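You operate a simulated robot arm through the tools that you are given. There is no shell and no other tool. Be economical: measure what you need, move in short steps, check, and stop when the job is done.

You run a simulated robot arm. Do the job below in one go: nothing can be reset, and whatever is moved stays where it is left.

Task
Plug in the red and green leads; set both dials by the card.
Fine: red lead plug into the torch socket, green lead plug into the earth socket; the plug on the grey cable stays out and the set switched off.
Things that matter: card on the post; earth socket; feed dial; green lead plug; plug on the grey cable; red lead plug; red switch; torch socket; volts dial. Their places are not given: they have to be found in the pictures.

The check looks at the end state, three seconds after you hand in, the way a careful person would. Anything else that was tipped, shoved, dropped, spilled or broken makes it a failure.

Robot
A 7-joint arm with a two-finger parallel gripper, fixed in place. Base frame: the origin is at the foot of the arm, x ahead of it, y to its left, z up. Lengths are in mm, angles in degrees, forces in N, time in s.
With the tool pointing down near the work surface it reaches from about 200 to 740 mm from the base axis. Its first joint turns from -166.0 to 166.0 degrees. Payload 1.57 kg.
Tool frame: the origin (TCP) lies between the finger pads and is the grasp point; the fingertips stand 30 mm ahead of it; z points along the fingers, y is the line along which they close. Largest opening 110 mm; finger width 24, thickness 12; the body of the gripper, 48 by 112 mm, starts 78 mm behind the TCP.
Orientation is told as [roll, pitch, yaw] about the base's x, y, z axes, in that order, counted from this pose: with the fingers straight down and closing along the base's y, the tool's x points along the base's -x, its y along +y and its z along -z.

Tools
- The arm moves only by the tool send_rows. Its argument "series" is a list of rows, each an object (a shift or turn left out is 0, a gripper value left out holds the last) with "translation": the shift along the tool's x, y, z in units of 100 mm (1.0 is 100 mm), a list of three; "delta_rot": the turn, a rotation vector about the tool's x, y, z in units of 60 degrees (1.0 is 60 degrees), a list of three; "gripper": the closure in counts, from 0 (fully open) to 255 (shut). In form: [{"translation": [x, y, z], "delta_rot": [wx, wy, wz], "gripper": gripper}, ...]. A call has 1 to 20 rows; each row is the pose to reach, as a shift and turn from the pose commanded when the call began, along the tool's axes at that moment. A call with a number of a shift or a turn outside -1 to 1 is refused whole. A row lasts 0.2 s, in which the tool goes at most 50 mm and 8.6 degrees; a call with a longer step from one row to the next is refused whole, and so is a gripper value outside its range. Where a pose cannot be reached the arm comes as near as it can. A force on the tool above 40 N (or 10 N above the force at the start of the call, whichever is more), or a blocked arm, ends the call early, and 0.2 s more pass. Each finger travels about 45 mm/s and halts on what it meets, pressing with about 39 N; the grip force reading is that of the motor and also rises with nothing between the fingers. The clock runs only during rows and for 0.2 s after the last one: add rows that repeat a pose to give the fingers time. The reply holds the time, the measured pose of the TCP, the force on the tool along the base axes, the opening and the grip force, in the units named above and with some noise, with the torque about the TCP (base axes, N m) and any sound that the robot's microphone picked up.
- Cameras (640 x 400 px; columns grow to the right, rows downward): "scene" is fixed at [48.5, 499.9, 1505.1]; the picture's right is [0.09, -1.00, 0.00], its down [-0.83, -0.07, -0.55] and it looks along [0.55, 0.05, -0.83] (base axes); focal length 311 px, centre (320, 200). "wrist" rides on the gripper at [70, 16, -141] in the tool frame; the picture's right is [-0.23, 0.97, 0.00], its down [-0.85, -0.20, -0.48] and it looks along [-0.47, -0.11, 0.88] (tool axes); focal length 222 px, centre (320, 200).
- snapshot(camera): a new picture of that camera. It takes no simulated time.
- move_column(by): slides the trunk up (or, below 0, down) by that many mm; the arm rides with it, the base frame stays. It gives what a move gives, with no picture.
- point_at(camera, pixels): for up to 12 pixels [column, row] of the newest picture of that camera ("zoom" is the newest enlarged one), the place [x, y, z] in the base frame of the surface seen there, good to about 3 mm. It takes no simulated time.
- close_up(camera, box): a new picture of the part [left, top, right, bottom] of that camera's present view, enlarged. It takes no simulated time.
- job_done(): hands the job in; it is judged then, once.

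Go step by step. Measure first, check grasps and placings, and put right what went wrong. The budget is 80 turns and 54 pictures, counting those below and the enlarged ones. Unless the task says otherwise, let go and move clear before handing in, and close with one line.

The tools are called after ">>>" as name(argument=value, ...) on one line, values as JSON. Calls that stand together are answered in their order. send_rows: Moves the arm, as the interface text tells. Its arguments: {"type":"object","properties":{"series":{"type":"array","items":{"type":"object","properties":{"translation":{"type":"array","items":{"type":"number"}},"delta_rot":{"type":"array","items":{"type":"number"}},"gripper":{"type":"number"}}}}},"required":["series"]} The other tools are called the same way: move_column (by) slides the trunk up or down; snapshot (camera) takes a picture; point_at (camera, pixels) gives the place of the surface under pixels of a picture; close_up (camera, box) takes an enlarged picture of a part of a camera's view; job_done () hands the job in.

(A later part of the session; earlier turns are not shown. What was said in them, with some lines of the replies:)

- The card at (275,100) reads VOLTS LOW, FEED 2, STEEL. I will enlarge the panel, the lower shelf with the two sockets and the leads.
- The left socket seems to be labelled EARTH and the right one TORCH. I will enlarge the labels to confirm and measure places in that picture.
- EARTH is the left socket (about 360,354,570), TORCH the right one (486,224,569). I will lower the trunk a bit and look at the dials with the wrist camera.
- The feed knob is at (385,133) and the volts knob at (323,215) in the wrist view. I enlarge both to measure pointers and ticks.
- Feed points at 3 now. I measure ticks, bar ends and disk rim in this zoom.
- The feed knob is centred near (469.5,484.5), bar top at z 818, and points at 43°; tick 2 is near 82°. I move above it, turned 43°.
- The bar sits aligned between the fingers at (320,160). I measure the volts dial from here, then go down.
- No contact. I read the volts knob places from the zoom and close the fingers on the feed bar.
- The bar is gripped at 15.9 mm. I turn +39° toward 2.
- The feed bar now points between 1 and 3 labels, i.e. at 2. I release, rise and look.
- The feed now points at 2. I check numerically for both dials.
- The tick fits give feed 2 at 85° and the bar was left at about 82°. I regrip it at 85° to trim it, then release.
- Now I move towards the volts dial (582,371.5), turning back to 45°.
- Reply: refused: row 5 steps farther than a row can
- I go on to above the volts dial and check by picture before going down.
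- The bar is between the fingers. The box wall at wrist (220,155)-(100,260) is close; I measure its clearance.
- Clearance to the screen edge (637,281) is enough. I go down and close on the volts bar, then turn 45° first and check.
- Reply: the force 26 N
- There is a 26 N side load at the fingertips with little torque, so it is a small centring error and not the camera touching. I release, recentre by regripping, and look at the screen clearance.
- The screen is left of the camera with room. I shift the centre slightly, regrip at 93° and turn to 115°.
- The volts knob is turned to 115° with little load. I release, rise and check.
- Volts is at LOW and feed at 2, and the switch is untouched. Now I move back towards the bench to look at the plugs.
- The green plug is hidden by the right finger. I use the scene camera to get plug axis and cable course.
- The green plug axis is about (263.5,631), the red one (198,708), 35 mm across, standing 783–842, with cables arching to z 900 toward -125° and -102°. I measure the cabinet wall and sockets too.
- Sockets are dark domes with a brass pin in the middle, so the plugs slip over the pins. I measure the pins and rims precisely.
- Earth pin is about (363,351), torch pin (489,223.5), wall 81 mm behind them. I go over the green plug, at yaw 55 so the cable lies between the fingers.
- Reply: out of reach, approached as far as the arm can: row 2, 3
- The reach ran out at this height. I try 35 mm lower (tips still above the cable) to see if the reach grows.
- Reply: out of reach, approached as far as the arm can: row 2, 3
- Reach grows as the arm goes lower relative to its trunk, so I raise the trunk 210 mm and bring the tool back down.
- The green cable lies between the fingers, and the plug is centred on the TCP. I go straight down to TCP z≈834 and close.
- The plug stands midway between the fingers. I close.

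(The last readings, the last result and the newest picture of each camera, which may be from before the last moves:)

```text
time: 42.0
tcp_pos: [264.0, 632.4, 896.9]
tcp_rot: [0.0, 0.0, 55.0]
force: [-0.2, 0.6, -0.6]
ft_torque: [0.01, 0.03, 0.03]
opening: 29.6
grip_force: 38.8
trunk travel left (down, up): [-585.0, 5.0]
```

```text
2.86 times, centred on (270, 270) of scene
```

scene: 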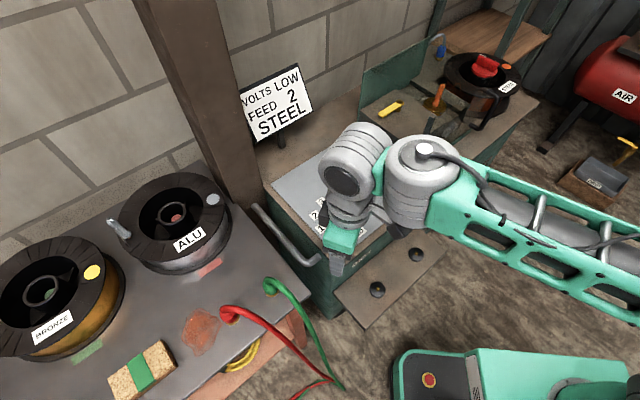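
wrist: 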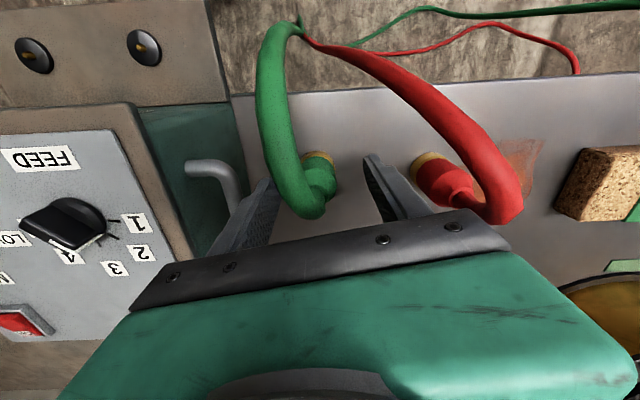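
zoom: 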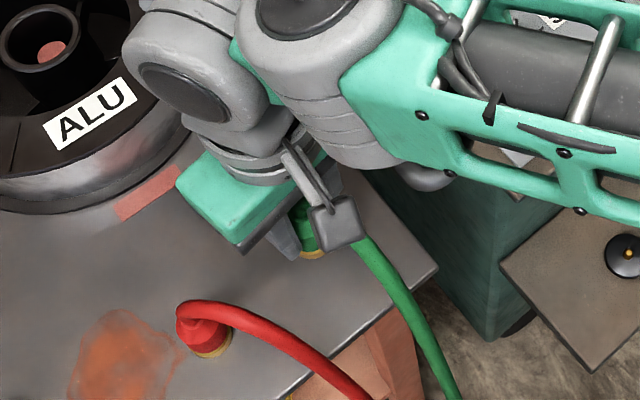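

The green plug is held (29.5 mm) and lifted clear. I carry it over toward the earth socket, in three hops.

>>> send_rows(series=[{"translation": [0.14, -0.2, 0]}, {"translation": [0.28, -0.4, 0]}, {"translation": [0.43, -0.6, 0]}, {"translation": [0.578, -0.808, 0]}, {"translation": [0.578, -0.808, 0]}])

>>> send_rows(series=[{"translation": [0.14, -0.2, 0]}, {"translation": [0.28, -0.4, 0]}, {"translation": [0.43, -0.6, 0]}, {"translation": [0.578, -0.808, 0]}, {"translation": [0.578, -0.808, 0]}])

>>> send_rows(series=[{"translation": [0.14, -0.2, 0], "delta_rot": [0, 0, 0.05]}, {"translation": [0.28, -0.4, 0], "delta_rot": [0, 0, 0.1]}, {"translation": [0.43, -0.6, 0], "delta_rot": [0, 0, 0.15]}, {"translation": [0.578, -0.808, 0], "delta_rot": [0, 0, 0.167]}, {"translation": [0.578, -0.808, 0], "delta_rot": [0, 0, 0.167]}])

>>> snapshot(camera="wrist")

>>> snapshot(camera="scene")

```text
time: 43.2
tcp_pos: [297.8, 539.7, 897.2]
tcp_rot: [0.0, 0.0, 55.0]
force: [0.9, 0.1, -0.9]
ft_torque: [0.02, 0.01, 0.01]
opening: 29.3
grip_force: 38.4
trunk travel left (down, up): [-585.0, 5.0]
```

```text
time: 44.4
tcp_pos: [329.1, 443.9, 897.3]
tcp_rot: [-0.1, -0.1, 55.0]
force: [-0.2, 0.0, 0.1]
ft_torque: [0.0, -0.02, -0.02]
opening: 29.2
grip_force: 39.1
trunk travel left (down, up): [-585.0, 5.0]
```

```text
time: 45.6
tcp_pos: [361.8, 349.2, 896.0]
tcp_rot: [-0.1, 0.0, 45.0]
force: [0.4, 0.1, -1.8]
ft_torque: [0.04, -0.03, 0.01]
opening: 29.4
grip_force: 39.0
trunk travel left (down, up): [-585.0, 5.0]
```

```text
21 pictures are left
```

wrist: 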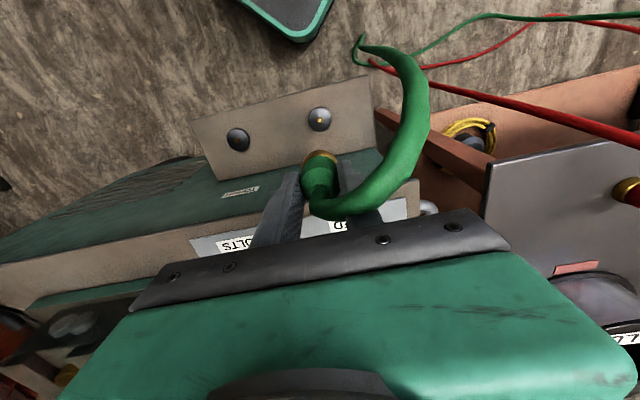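

```text
20 pictures are left
```

scene: 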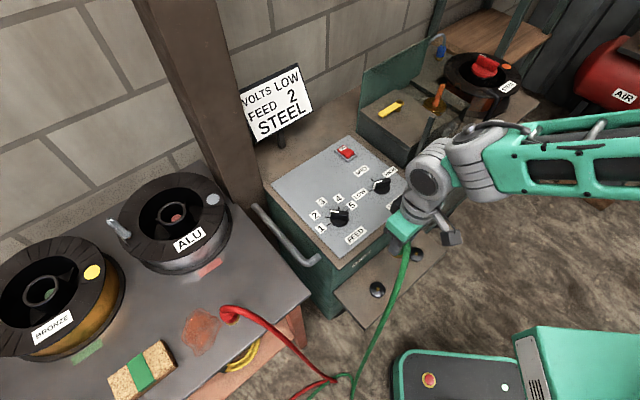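

I check how low the wrist links will come, and the ring of the held plug.

>>> point_at(camera="scene", pixels=[[425, 182], [415, 195], [445, 185], [465, 150], [475, 185], [430, 205], [400, 222], [452, 238], [412, 170]])

>>> close_up(camera="wrist", box=[260, 120, 380, 220])

>>> point_at(camera="zoom", pixels=[[328, 175], [395, 200], [255, 200], [300, 260], [360, 250], [270, 230], [390, 230]])

```text
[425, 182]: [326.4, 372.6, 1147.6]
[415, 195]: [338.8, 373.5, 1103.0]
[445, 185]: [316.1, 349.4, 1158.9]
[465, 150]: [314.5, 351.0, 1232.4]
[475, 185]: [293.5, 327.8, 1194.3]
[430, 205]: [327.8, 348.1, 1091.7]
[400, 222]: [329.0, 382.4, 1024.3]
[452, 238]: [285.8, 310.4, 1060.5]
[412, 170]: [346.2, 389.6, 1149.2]
```

```text
4.00 times, centred on (320, 170) of wrist
```

zoom: 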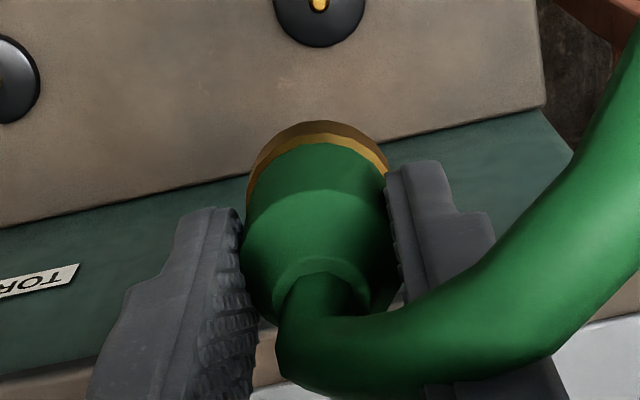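

```text
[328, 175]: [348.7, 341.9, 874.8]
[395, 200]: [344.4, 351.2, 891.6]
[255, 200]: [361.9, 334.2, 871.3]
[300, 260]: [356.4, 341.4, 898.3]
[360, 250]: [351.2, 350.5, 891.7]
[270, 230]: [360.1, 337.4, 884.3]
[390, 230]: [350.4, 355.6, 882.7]
```

The plug axis agrees with the TCP within about 2 mm, and the wrist links stay well above. I lower the trunk 200 mm above the earth pin.

>>> move_column(by=-200)

>>> close_up(camera="wrist", box=[240, 80, 400, 220])

>>> point_at(camera="zoom", pixels=[[320, 100], [320, 130], [320, 160], [320, 180], [250, 160], [400, 160]])

```text
time: 47.8
tcp_pos: [361.8, 348.8, 696.3]
tcp_rot: [0.0, 0.0, 44.9]
force: [0.0, 0.0, -0.5]
ft_torque: [-0.04, -0.05, -0.02]
opening: 29.1
grip_force: 38.7
trunk travel left (down, up): [-385.0, 205.0]
```

```text
2.86 times, centred on (320, 150) of wrist
```

zoom: 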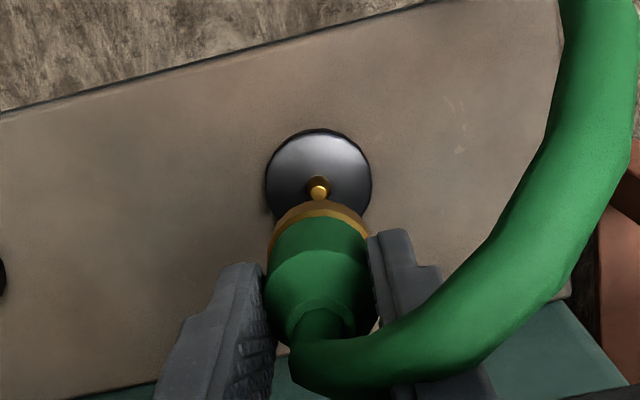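

```text
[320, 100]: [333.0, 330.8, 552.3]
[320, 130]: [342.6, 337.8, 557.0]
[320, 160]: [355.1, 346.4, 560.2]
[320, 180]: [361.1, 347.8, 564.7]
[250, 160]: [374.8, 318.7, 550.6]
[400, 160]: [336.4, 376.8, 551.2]
```

Projecting the pin tip (wrist px 319.7,146.9) shows it within 1 mm of the tool axis. I make the tiny shift and go down 56 mm, then look.

>>> send_rows(series=[{"translation": [-0.008, -0.008, 0.15]}, {"translation": [-0.008, -0.008, 0.3]}, {"translation": [-0.008, -0.008, 0.45]}, {"translation": [-0.008, -0.008, 0.56]}, {"translation": [-0.008, -0.008, 0.56]}])

>>> close_up(camera="wrist", box=[240, 80, 400, 220])

```text
time: 49.0
tcp_pos: [362.9, 349.0, 639.0]
tcp_rot: [0.1, 0.0, 44.9]
force: [-0.7, 0.5, -1.2]
ft_torque: [0.02, 0.02, -0.04]
opening: 29.2
grip_force: 39.0
trunk travel left (down, up): [-385.0, 205.0]
```

```text
2.86 times, centred on (320, 150) of wrist
```

zoom: 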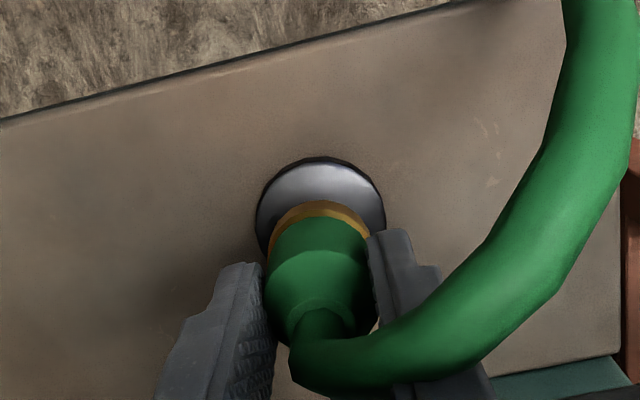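

It looks concentric with the dome. I go down in small steps, letting contact force stop the call.

>>> send_rows(series=[{"translation": [0, 0, 0.04]}, {"translation": [0, 0, 0.08]}, {"translation": [0, 0, 0.11]}, {"translation": [0, 0, 0.14]}, {"translation": [0, 0, 0.17]}, {"translation": [0, 0, 0.2]}, {"translation": [0, 0, 0.22]}, {"translation": [0, 0, 0.24]}])

```text
time: 50.8
tcp_pos: [362.6, 349.8, 615.7]
tcp_rot: [0.0, 0.0, 44.9]
force: [-0.8, -1.5, 6.4]
ft_torque: [-0.16, 0.07, 0.15]
opening: 28.9
grip_force: 38.7
trunk travel left (down, up): [-385.0, 205.0]
```

6 N at TCP z 616: the plug is on the pin. I press on until it seats.

>>> send_rows(series=[{"translation": [0, 0, 0.02]}, {"translation": [0, 0, 0.04]}, {"translation": [0, 0, 0.06]}, {"translation": [0, 0, 0.08]}, {"translation": [0, 0, 0.1]}])

>>> close_up(camera="wrist", box=[240, 80, 400, 220])

```text
time: 51.4
tcp_pos: [362.4, 349.8, 617.1]
tcp_rot: [-0.2, -0.2, 45.0]
force: [-6.5, -10.7, 25.2]
ft_torque: [-0.52, 0.36, 0.37]
opening: 29.0
grip_force: 39.0
trunk travel left (down, up): [-385.0, 205.0]
stopped in row 2: the force on the tool passed its limit at 43 N (the readings are from after the stop); the commanded pose is now the measured one
```

```text
2.86 times, centred on (320, 150) of wrist
```

zoom: 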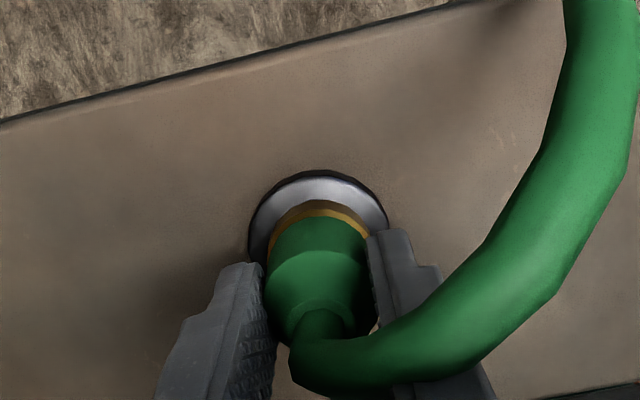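

It stopped firmly with the plug bottom at about z 563, below the pin tip (571). I check from the scene camera before letting go.

>>> close_up(camera="scene", box=[340, 250, 430, 320])

>>> send_rows(series=[{"translation": [0.03, 0, 0]}, {"translation": [0.03, 0, 0]}])

```text
5.71 times, centred on (385, 285) of scene
```

zoom: 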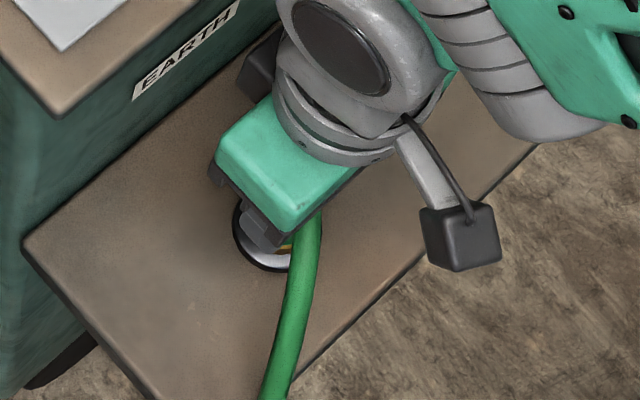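

```text
time: 52.0
tcp_pos: [362.8, 347.8, 616.4]
tcp_rot: [0.0, -0.6, 45.1]
force: [3.7, -1.1, 17.3]
ft_torque: [-0.23, 0.04, 0.36]
opening: 28.7
grip_force: 38.7
trunk travel left (down, up): [-385.0, 205.0]
```

The reading is ambiguous, so I lift 2 mm to shed friction and push sideways to feel for the pin.

>>> send_rows(series=[{"translation": [-0.03, 0, -0.02]}, {"translation": [-0.03, 0, -0.02]}])

>>> send_rows(series=[{"translation": [0.03, 0, 0]}, {"translation": [0.05, 0, 0]}, {"translation": [0.05, 0, 0]}])

>>> send_rows(series=[{"translation": [-0.03, 0, 0]}, {"translation": [-0.07, 0, 0]}, {"translation": [-0.1, 0, 0]}, {"translation": [-0.1, 0, 0]}])

```text
time: 52.5
tcp_pos: [363.2, 349.5, 617.1]
tcp_rot: [-0.1, 0.0, 44.9]
force: [1.6, -4.9, 8.6]
ft_torque: [0.22, -0.33, 0.36]
opening: 28.7
grip_force: 39.2
trunk travel left (down, up): [-385.0, 205.0]
```

```text
time: 53.4
tcp_pos: [362.9, 349.2, 616.0]
tcp_rot: [0.0, -0.4, 45.0]
force: [18.7, 11.3, -7.4]
ft_torque: [0.42, -0.61, 0.42]
opening: 28.7
grip_force: 39.1
trunk travel left (down, up): [-385.0, 205.0]
```

```text
time: 54.5
tcp_pos: [363.0, 348.5, 617.0]
tcp_rot: [-0.2, 0.5, 45.0]
force: [-6.1, -15.6, 23.6]
ft_torque: [0.19, -0.25, 0.26]
opening: 28.8
grip_force: 38.9
trunk travel left (down, up): [-385.0, 205.0]
stopped in row 4: the force on the tool passed its limit at 41 N (the readings are from after the stop); the commanded pose is now the measured one
```

Sideways it is blocked both ways, so the pin is inside the plug. I press down once more to be sure it is fully home.

>>> send_rows(series=[{"translation": [0, 0, 0.01]}, {"translation": [0, 0, 0.02]}, {"translation": [0, 0, 0.03]}, {"translation": [0, 0, 0.04]}, {"translation": [0, 0, 0.05]}])

>>> send_rows(series=[{"gripper": 220}, {"gripper": 180}, {"gripper": 140}, {"gripper": 110}, {"gripper": 90}, {"gripper": 90}])

>>> close_up(camera="wrist", box=[220, 80, 420, 240])

```text
time: 54.9
tcp_pos: [362.9, 349.3, 616.2]
tcp_rot: [-0.2, 0.6, 45.0]
force: [-7.9, -12.9, 25.0]
ft_torque: [0.19, -0.12, 0.33]
opening: 29.0
grip_force: 38.6
trunk travel left (down, up): [-385.0, 205.0]
stopped in row 2: the force on the tool passed its limit at 42 N (the readings are from after the stop); the commanded pose is now the measured one
```

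```text
time: 56.3
tcp_pos: [363.5, 350.7, 615.1]
tcp_rot: [-0.1, 0.6, 44.9]
force: [0.1, -0.2, 0.6]
ft_torque: [0.01, 0.02, -0.02]
opening: 71.2
grip_force: 0.1
trunk travel left (down, up): [-385.0, 205.0]
```

```text
2.50 times, centred on (320, 160) of wrist
```

zoom: 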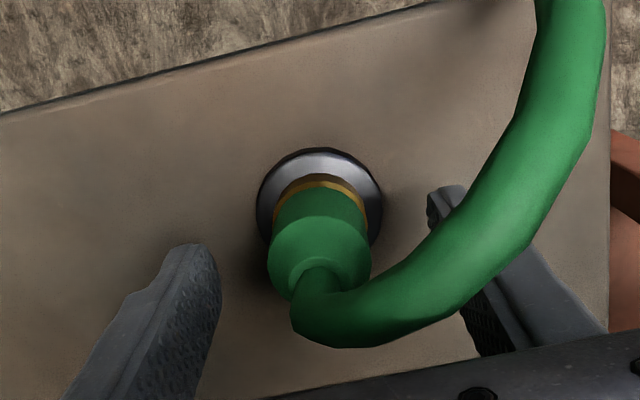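

The plug stands by itself in the socket. The cable passes near the right finger, so I measure it before lifting.

>>> point_at(camera="zoom", pixels=[[340, 320], [400, 325], [450, 290], [500, 240], [540, 180], [570, 80], [435, 200], [470, 320], [450, 250], [310, 190], [320, 155]])

```text
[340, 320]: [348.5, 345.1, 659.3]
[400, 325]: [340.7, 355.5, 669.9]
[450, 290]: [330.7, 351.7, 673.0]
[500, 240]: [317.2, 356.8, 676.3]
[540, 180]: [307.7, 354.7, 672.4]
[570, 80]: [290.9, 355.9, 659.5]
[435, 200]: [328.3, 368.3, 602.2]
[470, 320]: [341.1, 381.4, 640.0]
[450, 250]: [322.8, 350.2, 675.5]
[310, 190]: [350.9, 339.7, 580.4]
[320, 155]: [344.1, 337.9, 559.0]
```

The cable runs along -x beside the finger with about 8 mm of room. I open wider and lift straight up.

>>> send_rows(series=[{"gripper": 40}, {"gripper": 40}, {"translation": [0, 0, -0.15]}, {"translation": [0, 0, -0.35]}, {"translation": [0, 0, -0.55]}, {"translation": [0, 0, -0.75]}, {"translation": [0, 0, -1.0], "delta_rot": [0.0071, -0.0071, 0]}, {"translation": [0, 0, -1.0], "delta_rot": [0.0071, -0.0071, 0]}])

>>> move_column(by=205)

>>> snapshot(camera="wrist")

```text
time: 58.1
tcp_pos: [364.4, 352.6, 714.8]
tcp_rot: [-0.7, 0.2, 45.0]
force: [-0.2, 0.5, 0.6]
ft_torque: [-0.01, 0.02, 0.02]
opening: 92.9
grip_force: 0.1
trunk travel left (down, up): [-385.0, 205.0]
```

```text
time: 60.4
tcp_pos: [364.7, 352.2, 919.9]
tcp_rot: [-0.7, 0.2, 45.0]
force: [-0.6, -0.4, 0.5]
ft_torque: [0.01, 0.01, 0.02]
opening: 92.8
grip_force: 0.1
trunk travel left (down, up): [-590.0, 0.0]
```

```text
13 pictures are left
```

wrist: 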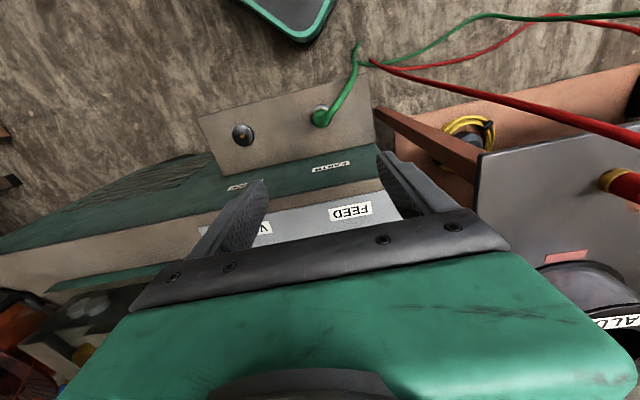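

The green plug is seated in EARTH at (320,118) and free of the fingers. I fix the slight tilt, rise a bit and travel to the red plug in four hops.

>>> send_rows(series=[{"translation": [-0.08, 0.23, -0.1], "delta_rot": [-0.0117, -0.0033, 0], "gripper": 90}, {"translation": [-0.17, 0.46, -0.2], "delta_rot": [-0.0117, -0.0033, 0]}, {"translation": [-0.25, 0.69, -0.3], "delta_rot": [-0.0117, -0.0033, 0]}, {"translation": [-0.335, 0.924, -0.3], "delta_rot": [-0.0117, -0.0033, 0]}, {"translation": [-0.335, 0.924, -0.3], "delta_rot": [-0.0117, -0.0033, 0]}])

>>> send_rows(series=[{"translation": [-0.08, 0.23, 0]}, {"translation": [-0.17, 0.46, 0]}, {"translation": [-0.25, 0.69, 0]}, {"translation": [-0.335, 0.924, 0]}, {"translation": [-0.335, 0.924, 0]}])

>>> send_rows(series=[{"translation": [-0.08, 0.23, 0], "delta_rot": [0, 0, -0.13]}, {"translation": [-0.17, 0.46, 0], "delta_rot": [0, 0, -0.26]}, {"translation": [-0.25, 0.69, 0], "delta_rot": [0, 0, -0.39]}, {"translation": [-0.335, 0.924, 0], "delta_rot": [0, 0, -0.52]}, {"translation": [-0.335, 0.924, 0], "delta_rot": [0, 0, -0.55]}])

```text
time: 61.5
tcp_pos: [323.1, 441.4, 950.5]
tcp_rot: [0.1, 0.0, 44.9]
force: [0.0, 0.7, 0.7]
ft_torque: [0.06, 0.05, -0.01]
opening: 71.3
grip_force: 0.0
trunk travel left (down, up): [-590.0, 0.0]
```

```text
time: 62.8
tcp_pos: [281.6, 529.9, 950.0]
tcp_rot: [0.0, -0.1, 44.9]
force: [0.9, -0.1, -0.1]
ft_torque: [0.01, -0.04, 0.02]
opening: 71.4
grip_force: 0.0
trunk travel left (down, up): [-590.0, 0.0]
```

```text
time: 64.0
tcp_pos: [239.5, 618.3, 950.8]
tcp_rot: [0.1, -0.1, 78.1]
force: [0.3, -0.7, -0.5]
ft_torque: [-0.01, -0.01, 0.03]
opening: 71.0
grip_force: 0.0
trunk travel left (down, up): [-590.0, 0.0]
```

>>> send_rows(series=[{"translation": [-0.2, 0.15, 0.05]}, {"translation": [-0.4, 0.3, 0.1]}, {"translation": [-0.6, 0.45, 0.14]}, {"translation": [-0.791, 0.593, 0.14]}, {"translation": [-0.791, 0.593, 0.14]}])

>>> close_up(camera="wrist", box=[200, 60, 460, 230])

```text
time: 65.2
tcp_pos: [198.1, 675.0, 936.1]
tcp_rot: [0.1, 0.0, 77.8]
force: [0.6, 0.5, 0.3]
ft_torque: [0.0, 0.02, -0.01]
opening: 71.2
grip_force: 0.1
out of reach, approached as far as the arm can: row 3, 4, 5
trunk travel left (down, up): [-590.0, 0.0]
```

```text
2.35 times, centred on (330, 145) of wrist
```

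zoom: 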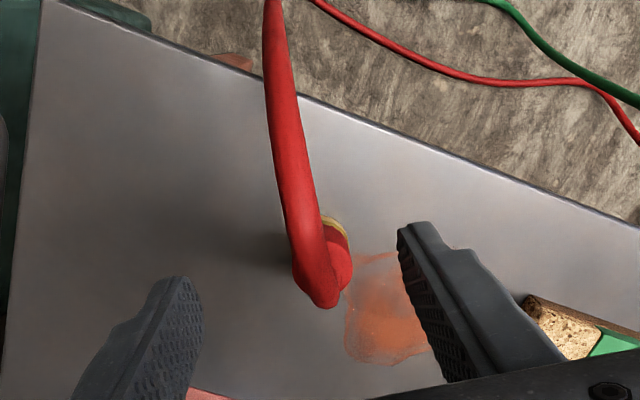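

The reach ends at radius 703 here and the plug is at 735. The cable lies well between the fingers, so I go down a bit and try sliding forward.

>>> send_rows(series=[{"translation": [0, 0, 0.25]}, {"translation": [0, 0, 0.5]}, {"translation": [-0.15, 0.03, 0.5]}, {"translation": [-0.323, 0.069, 0.5]}, {"translation": [-0.323, 0.069, 0.5]}])

```text
time: 66.3
tcp_pos: [192.2, 674.7, 891.1]
tcp_rot: [0.0, -0.1, 78.0]
force: [0.0, 0.2, 0.4]
ft_torque: [-0.02, 0.02, 0.02]
opening: 71.3
grip_force: 0.0
out of reach, approached as far as the arm can: row 3, 4, 5
trunk travel left (down, up): [-590.0, 0.0]
```

Radius is capped near 703 upright. Tilting the tool 12° about its closing axis keeps the pads parallel to the plug and gives the extra reach, so I tilt now.

>>> send_rows(series=[{"delta_rot": [0, -0.05, 0]}, {"delta_rot": [0, -0.1, 0]}, {"delta_rot": [0, -0.15, 0]}, {"delta_rot": [0, -0.2, 0]}, {"delta_rot": [0, -0.2, 0]}])

```text
time: 67.5
tcp_pos: [191.0, 674.2, 892.2]
tcp_rot: [0.1, -12.1, 77.9]
force: [0.0, 0.2, -0.1]
ft_torque: [0.01, -0.01, -0.01]
opening: 71.0
grip_force: 0.1
trunk travel left (down, up): [-590.0, 0.0]
```

>>> send_rows(series=[{"translation": [-0.17, 0, 0.036]}, {"translation": [-0.337, 0, 0.072]}, {"translation": [-0.337, 0, 0.072]}])

>>> close_up(camera="wrist", box=[200, 60, 460, 230])

>>> point_at(camera="zoom", pixels=[[325, 205], [310, 240], [340, 215], [300, 200], [325, 225], [320, 170]])

```text
time: 68.3
tcp_pos: [198.6, 708.5, 891.2]
tcp_rot: [0.1, -12.1, 77.9]
force: [0.2, 0.2, -0.6]
ft_torque: [-0.02, 0.01, -0.03]
opening: 71.3
grip_force: 0.0
trunk travel left (down, up): [-590.0, 0.0]
```

```text
2.35 times, centred on (330, 145) of wrist
```

zoom: 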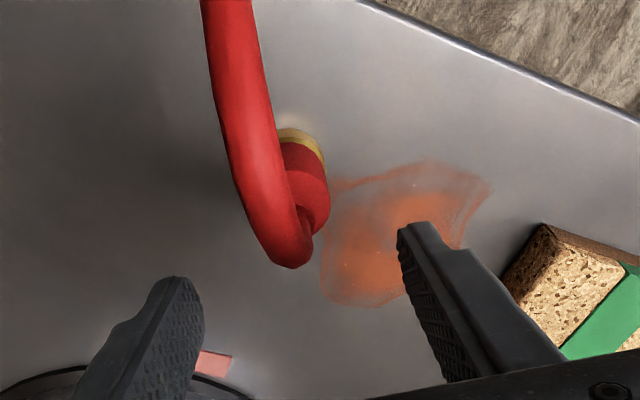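

```text
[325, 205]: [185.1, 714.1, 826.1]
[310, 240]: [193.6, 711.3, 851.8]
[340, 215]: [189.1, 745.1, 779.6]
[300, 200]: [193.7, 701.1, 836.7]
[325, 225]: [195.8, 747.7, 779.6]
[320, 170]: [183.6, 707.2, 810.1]
```

The reach is fine now and the plug is central. I check the nearby spool edge at (60,375) before going down.

>>> point_at(camera="zoom", pixels=[[40, 380], [70, 368], [215, 383], [230, 390], [540, 230], [500, 300]])

>>> send_rows(series=[{"translation": [0.03, 0, 0.14]}, {"translation": [0.06, 0, 0.28]}, {"translation": [0.09, 0, 0.42]}, {"translation": [0.1, 0, 0.47]}, {"translation": [0.114, 0, 0.538]}, {"translation": [0.114, 0, 0.538]}])

>>> close_up(camera="wrist", box=[200, 100, 460, 270])

```text
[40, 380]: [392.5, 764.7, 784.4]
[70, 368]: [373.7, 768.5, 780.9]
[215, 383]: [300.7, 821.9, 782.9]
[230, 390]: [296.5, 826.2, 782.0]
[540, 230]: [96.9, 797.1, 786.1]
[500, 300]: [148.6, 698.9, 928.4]
```

```text
time: 69.8
tcp_pos: [199.1, 708.2, 836.5]
tcp_rot: [0.2, -12.1, 77.8]
force: [1.0, 0.5, 0.6]
ft_torque: [-0.03, -0.01, 0.0]
opening: 71.0
grip_force: 0.1
trunk travel left (down, up): [-590.0, 0.0]
```

```text
2.35 times, centred on (330, 185) of wrist
```

zoom: 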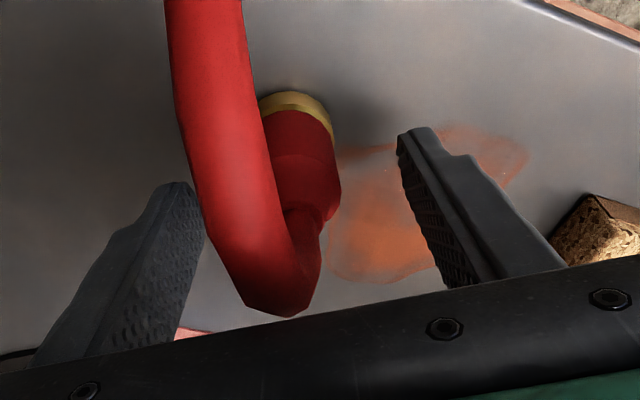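

The plug stands between the pads with the cable free. I close and lift.

>>> send_rows(series=[{"gripper": 130}, {"gripper": 150}, {"gripper": 170}, {"gripper": 200}, {"gripper": 255}, {"gripper": 255}, {"gripper": 255}])

>>> send_rows(series=[{"translation": [-0.02, 0, -0.098]}, {"translation": [-0.06, 0, -0.29]}, {"translation": [-0.1, 0, -0.489]}, {"translation": [-0.135, 0, -0.636]}, {"translation": [-0.135, 0, -0.636]}])

>>> close_up(camera="wrist", box=[240, 100, 400, 220])

```text
time: 71.3
tcp_pos: [197.3, 708.9, 837.5]
tcp_rot: [0.1, -12.1, 77.8]
force: [-1.0, -0.9, 0.6]
ft_torque: [-0.03, 0.04, 0.03]
opening: 30.4
grip_force: 39.1
trunk travel left (down, up): [-590.0, 0.0]
```

```text
time: 72.5
tcp_pos: [198.7, 709.5, 901.1]
tcp_rot: [0.1, -12.0, 77.9]
force: [0.5, 0.3, -1.4]
ft_torque: [0.02, -0.02, -0.02]
opening: 30.3
grip_force: 39.1
trunk travel left (down, up): [-590.0, 0.0]
```

```text
3.33 times, centred on (320, 160) of wrist
```

zoom: 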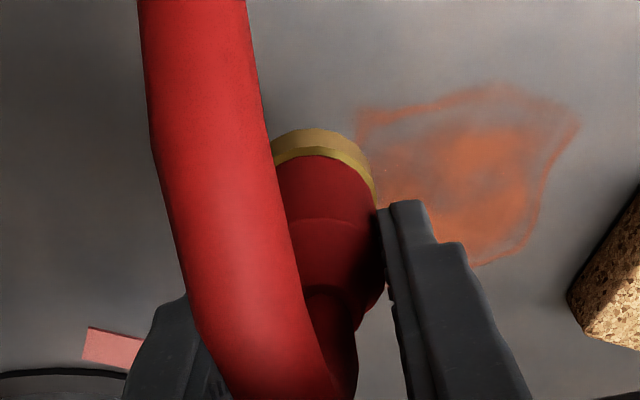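

The red plug is held (30.4 mm), about 1 mm off the tool axis. I carry it, keeping the tilt, towards the torch socket in several hops.

>>> send_rows(series=[{"translation": [-0.042, 0, -0.196]}, {"translation": [0.16, -0.19, -0.239]}, {"translation": [0.36, -0.38, -0.282]}, {"translation": [0.56, -0.58, -0.325]}, {"translation": [0.768, -0.77, -0.368]}, {"translation": [0.768, -0.77, -0.368]}])

>>> send_rows(series=[{"translation": [0.2, -0.19, -0.043]}, {"translation": [0.4, -0.38, -0.086]}, {"translation": [0.6, -0.58, -0.129]}, {"translation": [0.81, -0.77, -0.172]}, {"translation": [0.81, -0.77, -0.172]}])

>>> send_rows(series=[{"translation": [0.2, -0.19, -0.043]}, {"translation": [0.4, -0.38, -0.086]}, {"translation": [0.6, -0.58, -0.129]}, {"translation": [0.81, -0.77, -0.172]}, {"translation": [0.81, -0.77, -0.172]}])

>>> snapshot(camera="scene")

```text
time: 74.0
tcp_pos: [255.8, 612.8, 922.7]
tcp_rot: [0.1, -12.1, 77.9]
force: [-0.6, 0.1, -0.6]
ft_torque: [0.0, -0.02, 0.0]
opening: 30.2
grip_force: 39.0
trunk travel left (down, up): [-590.0, 0.0]
```

```text
time: 75.2
tcp_pos: [313.3, 514.8, 920.5]
tcp_rot: [0.1, -11.9, 78.0]
force: [-0.3, -0.3, -1.3]
ft_torque: [0.01, 0.0, 0.05]
opening: 30.6
grip_force: 38.5
trunk travel left (down, up): [-590.0, 0.0]
```

```text
time: 76.3
tcp_pos: [371.8, 417.4, 921.6]
tcp_rot: [0.1, -12.1, 78.0]
force: [-0.3, 0.4, -0.7]
ft_torque: [-0.02, 0.0, 0.0]
opening: 30.2
grip_force: 38.8
trunk travel left (down, up): [-590.0, 0.0]
```

```text
8 pictures are left
```

scene: 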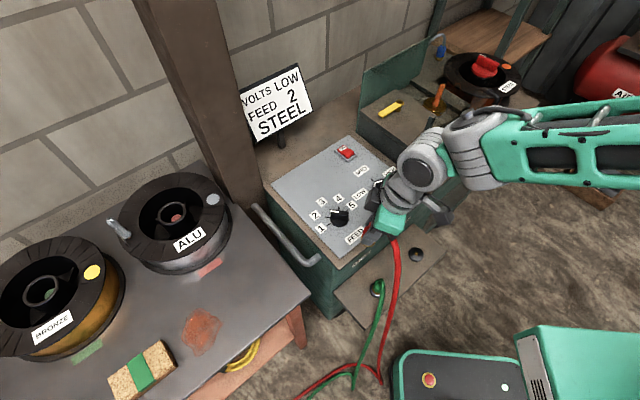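

>>> send_rows(series=[{"translation": [0.2, -0.19, -0.043]}, {"translation": [0.4, -0.38, -0.086]}, {"translation": [0.6, -0.58, -0.129]}, {"translation": [0.808, -0.775, -0.172]}, {"translation": [0.808, -0.775, -0.172]}])

>>> send_rows(series=[{"translation": [0.16, -0.155, -0.035], "delta_rot": [0.023, 0, 0.108]}, {"translation": [0.32, -0.31, -0.07], "delta_rot": [0.046, 0, 0.216]}, {"translation": [0.48, -0.465, -0.105], "delta_rot": [0.069, 0, 0.324]}, {"translation": [0.64, -0.62, -0.14], "delta_rot": [0.092, 0, 0.432]}, {"translation": [0.808, -0.775, -0.172], "delta_rot": [0.114, 0, 0.538]}, {"translation": [0.808, -0.775, -0.172], "delta_rot": [0.114, 0, 0.538]}])

>>> move_column(by=-225)

>>> close_up(camera="wrist", box=[240, 80, 400, 220])

```text
time: 77.5
tcp_pos: [430.7, 322.8, 920.7]
tcp_rot: [0.2, -12.1, 77.9]
force: [0.3, -0.4, -0.7]
ft_torque: [0.0, 0.01, 0.01]
opening: 30.1
grip_force: 38.6
trunk travel left (down, up): [-590.0, 0.0]
```

```text
time: 79.0
tcp_pos: [486.9, 222.4, 921.9]
tcp_rot: [0.0, -12.0, 44.8]
force: [0.5, -0.5, -1.4]
ft_torque: [0.0, 0.01, 0.0]
opening: 30.0
grip_force: 38.6
trunk travel left (down, up): [-590.0, 0.0]
```

```text
time: 81.3
tcp_pos: [488.5, 224.0, 696.1]
tcp_rot: [0.1, -12.0, 44.9]
force: [-0.2, -0.2, -0.3]
ft_torque: [0.0, -0.01, -0.01]
opening: 30.2
grip_force: 38.2
trunk travel left (down, up): [-365.0, 225.0]
```

```text
2.86 times, centred on (320, 150) of wrist
```

zoom: 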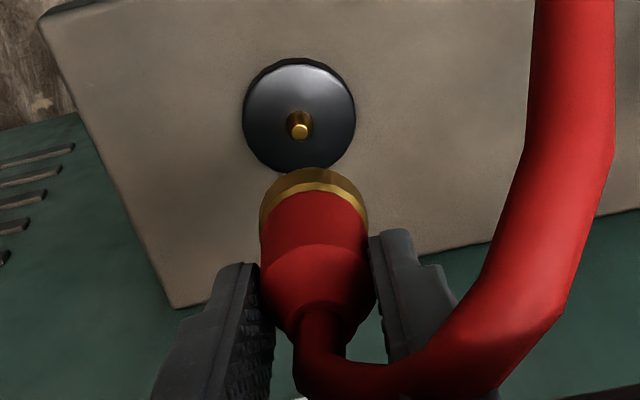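

Projecting the pin tip (wrist px 313.0,125.5) says the plug must go 1.5 mm forward and 2.6 mm to the right. I shift and lower to just above the pin.

>>> send_rows(series=[{"translation": [-0.0147, -0.026, 0.003]}, {"translation": [0.02, -0.026, 0.16]}, {"translation": [0.05, -0.026, 0.3]}, {"translation": [0.08, -0.026, 0.44]}, {"translation": [0.104, -0.026, 0.55]}, {"translation": [0.104, -0.026, 0.55]}])

>>> close_up(camera="wrist", box=[240, 80, 400, 220])

```text
time: 82.7
tcp_pos: [492.6, 222.4, 640.5]
tcp_rot: [0.1, -12.0, 44.9]
force: [-0.4, 0.2, -1.2]
ft_torque: [-0.02, -0.01, 0.02]
opening: 30.3
grip_force: 39.1
trunk travel left (down, up): [-365.0, 225.0]
```

```text
2.86 times, centred on (320, 150) of wrist
```

zoom: 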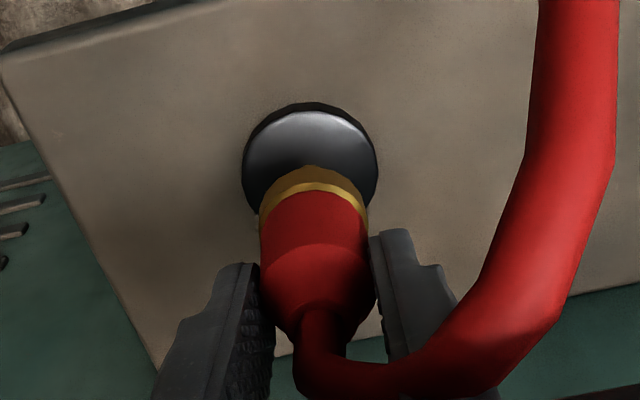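

Laterally it matches the dome within 0.3 mm. I go down in small steps.

>>> send_rows(series=[{"translation": [0.0083, 0, 0.039]}, {"translation": [0.0166, 0, 0.078]}, {"translation": [0.0229, 0, 0.108]}, {"translation": [0.029, 0, 0.137]}, {"translation": [0.0354, 0, 0.166]}, {"translation": [0.0416, 0, 0.196]}, {"translation": [0.046, 0, 0.215]}, {"translation": [0.05, 0, 0.235]}, {"translation": [0.054, 0, 0.254]}])

```text
time: 84.7
tcp_pos: [492.1, 222.1, 618.8]
tcp_rot: [0.0, -12.3, 44.9]
force: [-11.9, -8.3, 36.4]
ft_torque: [-0.46, 0.89, -0.12]
opening: 30.0
grip_force: 39.9
trunk travel left (down, up): [-365.0, 225.0]
```

It met 36 N at z 618.8, with a 14 N push backward. I relax 2 mm, ease 1.5 mm back and probe sideways.

>>> send_rows(series=[{"translation": [0.0105, 0, -0.023]}, {"translation": [0.0105, 0, -0.023]}])

>>> send_rows(series=[{"translation": [0, 0.03, 0]}, {"translation": [0, 0.04, 0]}, {"translation": [0, 0.04, 0]}])

>>> send_rows(series=[{"translation": [0, -0.04, 0]}, {"translation": [0, -0.04, 0]}])

```text
time: 85.3
tcp_pos: [491.3, 221.8, 617.9]
tcp_rot: [0.2, -12.3, 45.0]
force: [2.1, 4.7, 18.1]
ft_torque: [0.37, 0.0, -0.23]
opening: 30.4
grip_force: 39.1
trunk travel left (down, up): [-365.0, 225.0]
```

```text
time: 86.1
tcp_pos: [491.3, 222.3, 616.6]
tcp_rot: [-0.1, -12.3, 44.6]
force: [25.4, -9.8, 15.9]
ft_torque: [-0.22, -0.8, -0.13]
opening: 30.2
grip_force: 38.9
trunk travel left (down, up): [-365.0, 225.0]
```

```text
time: 86.7
tcp_pos: [491.4, 222.4, 617.7]
tcp_rot: [0.0, -12.5, 45.0]
force: [17.8, -2.0, 22.9]
ft_torque: [-0.22, -0.8, -0.4]
opening: 30.1
grip_force: 38.6
trunk travel left (down, up): [-365.0, 225.0]
```

The pin holds it sideways, so the plug is on. I press down to seat it, then release and look.

>>> send_rows(series=[{"translation": [0.004, 0, 0.02]}, {"translation": [0.008, 0, 0.039]}, {"translation": [0.0125, 0, 0.058]}])

>>> send_rows(series=[{"gripper": 220}, {"gripper": 180}, {"gripper": 140}, {"gripper": 110}, {"gripper": 90}, {"gripper": 60}, {"gripper": 60}])

>>> snapshot(camera="wrist")

>>> point_at(camera="wrist", pixels=[[318, 160], [310, 150], [380, 190], [392, 150], [396, 100], [325, 185], [330, 205], [375, 160]])

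```text
time: 87.2
tcp_pos: [491.4, 221.4, 617.2]
tcp_rot: [0.0, -12.4, 45.0]
force: [-7.1, -6.9, 19.2]
ft_torque: [-0.32, 0.76, -0.17]
opening: 30.0
grip_force: 39.1
trunk travel left (down, up): [-365.0, 225.0]
stopped in row 2: the force on the tool passed its limit at 42 N (the readings are from after the stop); the commanded pose is now the measured one
```

```text
time: 88.8
tcp_pos: [492.7, 222.7, 616.8]
tcp_rot: [0.1, -12.3, 45.0]
force: [0.3, 0.1, 0.2]
ft_torque: [-0.02, 0.02, 0.01]
opening: 84.1
grip_force: 0.0
trunk travel left (down, up): [-365.0, 225.0]
```

```text
5 pictures are left
```

wrist: 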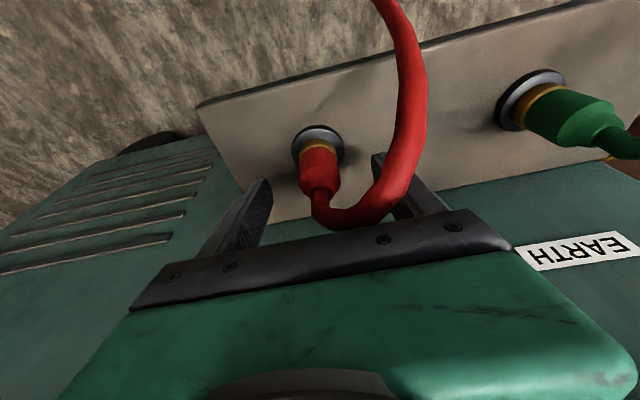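

```text
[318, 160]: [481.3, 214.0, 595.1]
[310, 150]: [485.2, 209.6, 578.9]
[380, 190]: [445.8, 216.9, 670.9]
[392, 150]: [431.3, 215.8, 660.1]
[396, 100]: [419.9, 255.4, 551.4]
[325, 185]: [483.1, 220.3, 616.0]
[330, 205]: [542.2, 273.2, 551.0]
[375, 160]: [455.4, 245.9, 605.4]
```

The red plug stands upright on the pin with the fingers open and clear of the cable. I lift straight up.

>>> send_rows(series=[{"translation": [-0.03, 0, -0.147]}, {"translation": [-0.073, 0, -0.342]}, {"translation": [-0.114, 0, -0.538]}, {"translation": [-0.156, 0, -0.733]}, {"translation": [-0.208, 0, -0.978]}, {"translation": [-0.208, 0, -0.978]}])

>>> move_column(by=220)

>>> snapshot(camera="wrist")

>>> snapshot(camera="scene")

```text
time: 90.2
tcp_pos: [492.2, 222.1, 717.7]
tcp_rot: [0.1, -12.3, 45.0]
force: [0.1, 0.6, 0.5]
ft_torque: [0.03, 0.03, -0.02]
opening: 84.0
grip_force: 0.1
trunk travel left (down, up): [-365.0, 225.0]
```

```text
time: 92.5
tcp_pos: [491.4, 221.7, 936.7]
tcp_rot: [0.2, -12.3, 45.0]
force: [-0.3, 0.6, 0.1]
ft_torque: [-0.03, 0.04, 0.0]
opening: 84.3
grip_force: 0.1
trunk travel left (down, up): [-585.0, 5.0]
```

```text
4 pictures are left
```

wrist: 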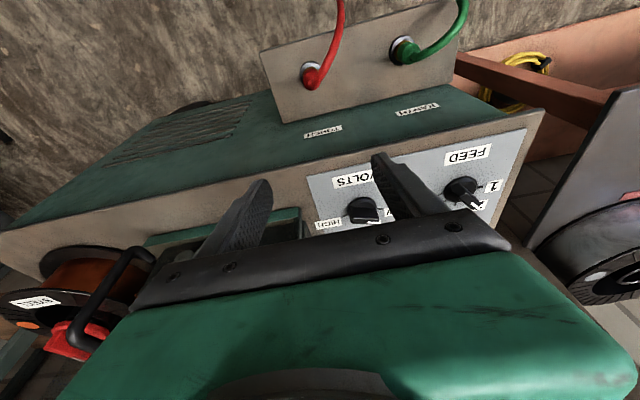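

```text
3 pictures are left
```

scene: 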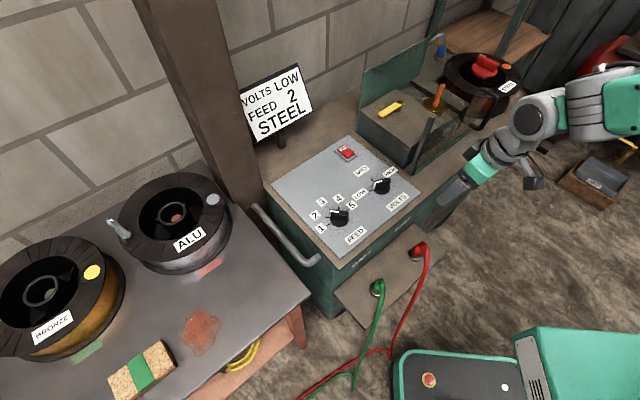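

Both leads stand in their sockets and the arm is clear. I take one last enlarged look at plugs and dials.

>>> close_up(camera="scene", box=[310, 150, 440, 310])

>>> close_up(camera="scene", box=[355, 235, 445, 305])

>>> point_at(camera="zoom", pixels=[[150, 345], [150, 325], [140, 280], [410, 125], [405, 105], [400, 60], [160, 325], [395, 130]])

```text
2.50 times, centred on (375, 230) of scene
```

zoom: 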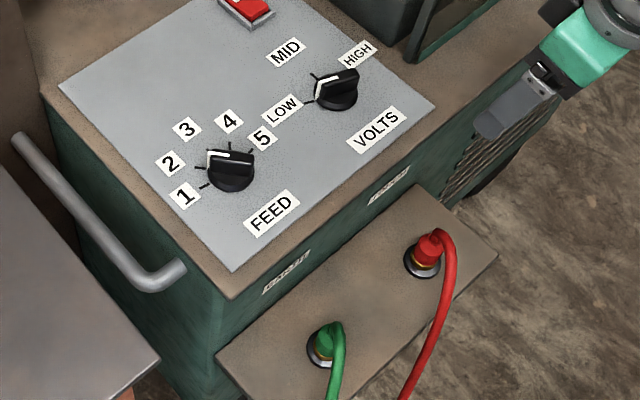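

```text
5.71 times, centred on (400, 270) of scene
```

zoom: 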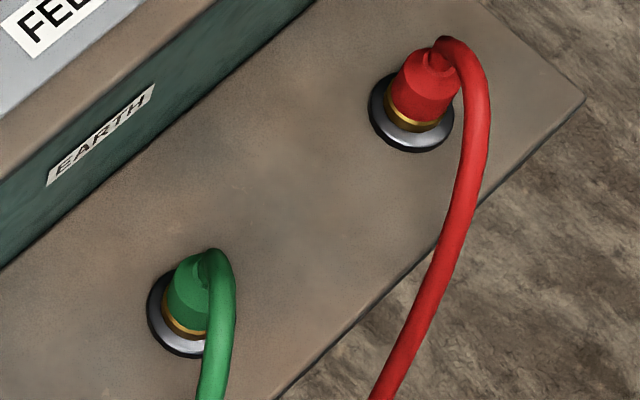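

```text
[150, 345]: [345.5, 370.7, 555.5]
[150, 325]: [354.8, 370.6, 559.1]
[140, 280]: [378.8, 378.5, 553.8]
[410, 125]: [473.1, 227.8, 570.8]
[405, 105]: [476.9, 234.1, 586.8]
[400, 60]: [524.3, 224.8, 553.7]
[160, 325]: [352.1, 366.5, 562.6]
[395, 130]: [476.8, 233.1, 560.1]
```

The enlarged pictures show the green plug in EARTH and the red plug in TORCH, both upright on their domes. FEED is at 2, VOLTS is at LOW, the switch is untouched and the grey-cable plug is still out, so I hand in.

>>> job_done()

```text
The job is handed in.
```

I plugged the red lead into the torch socket and the green lead into the earth socket, and set the dials by the card (feed 2, volts LOW); the set is off, the grey-cable plug is out and the arm is clear.
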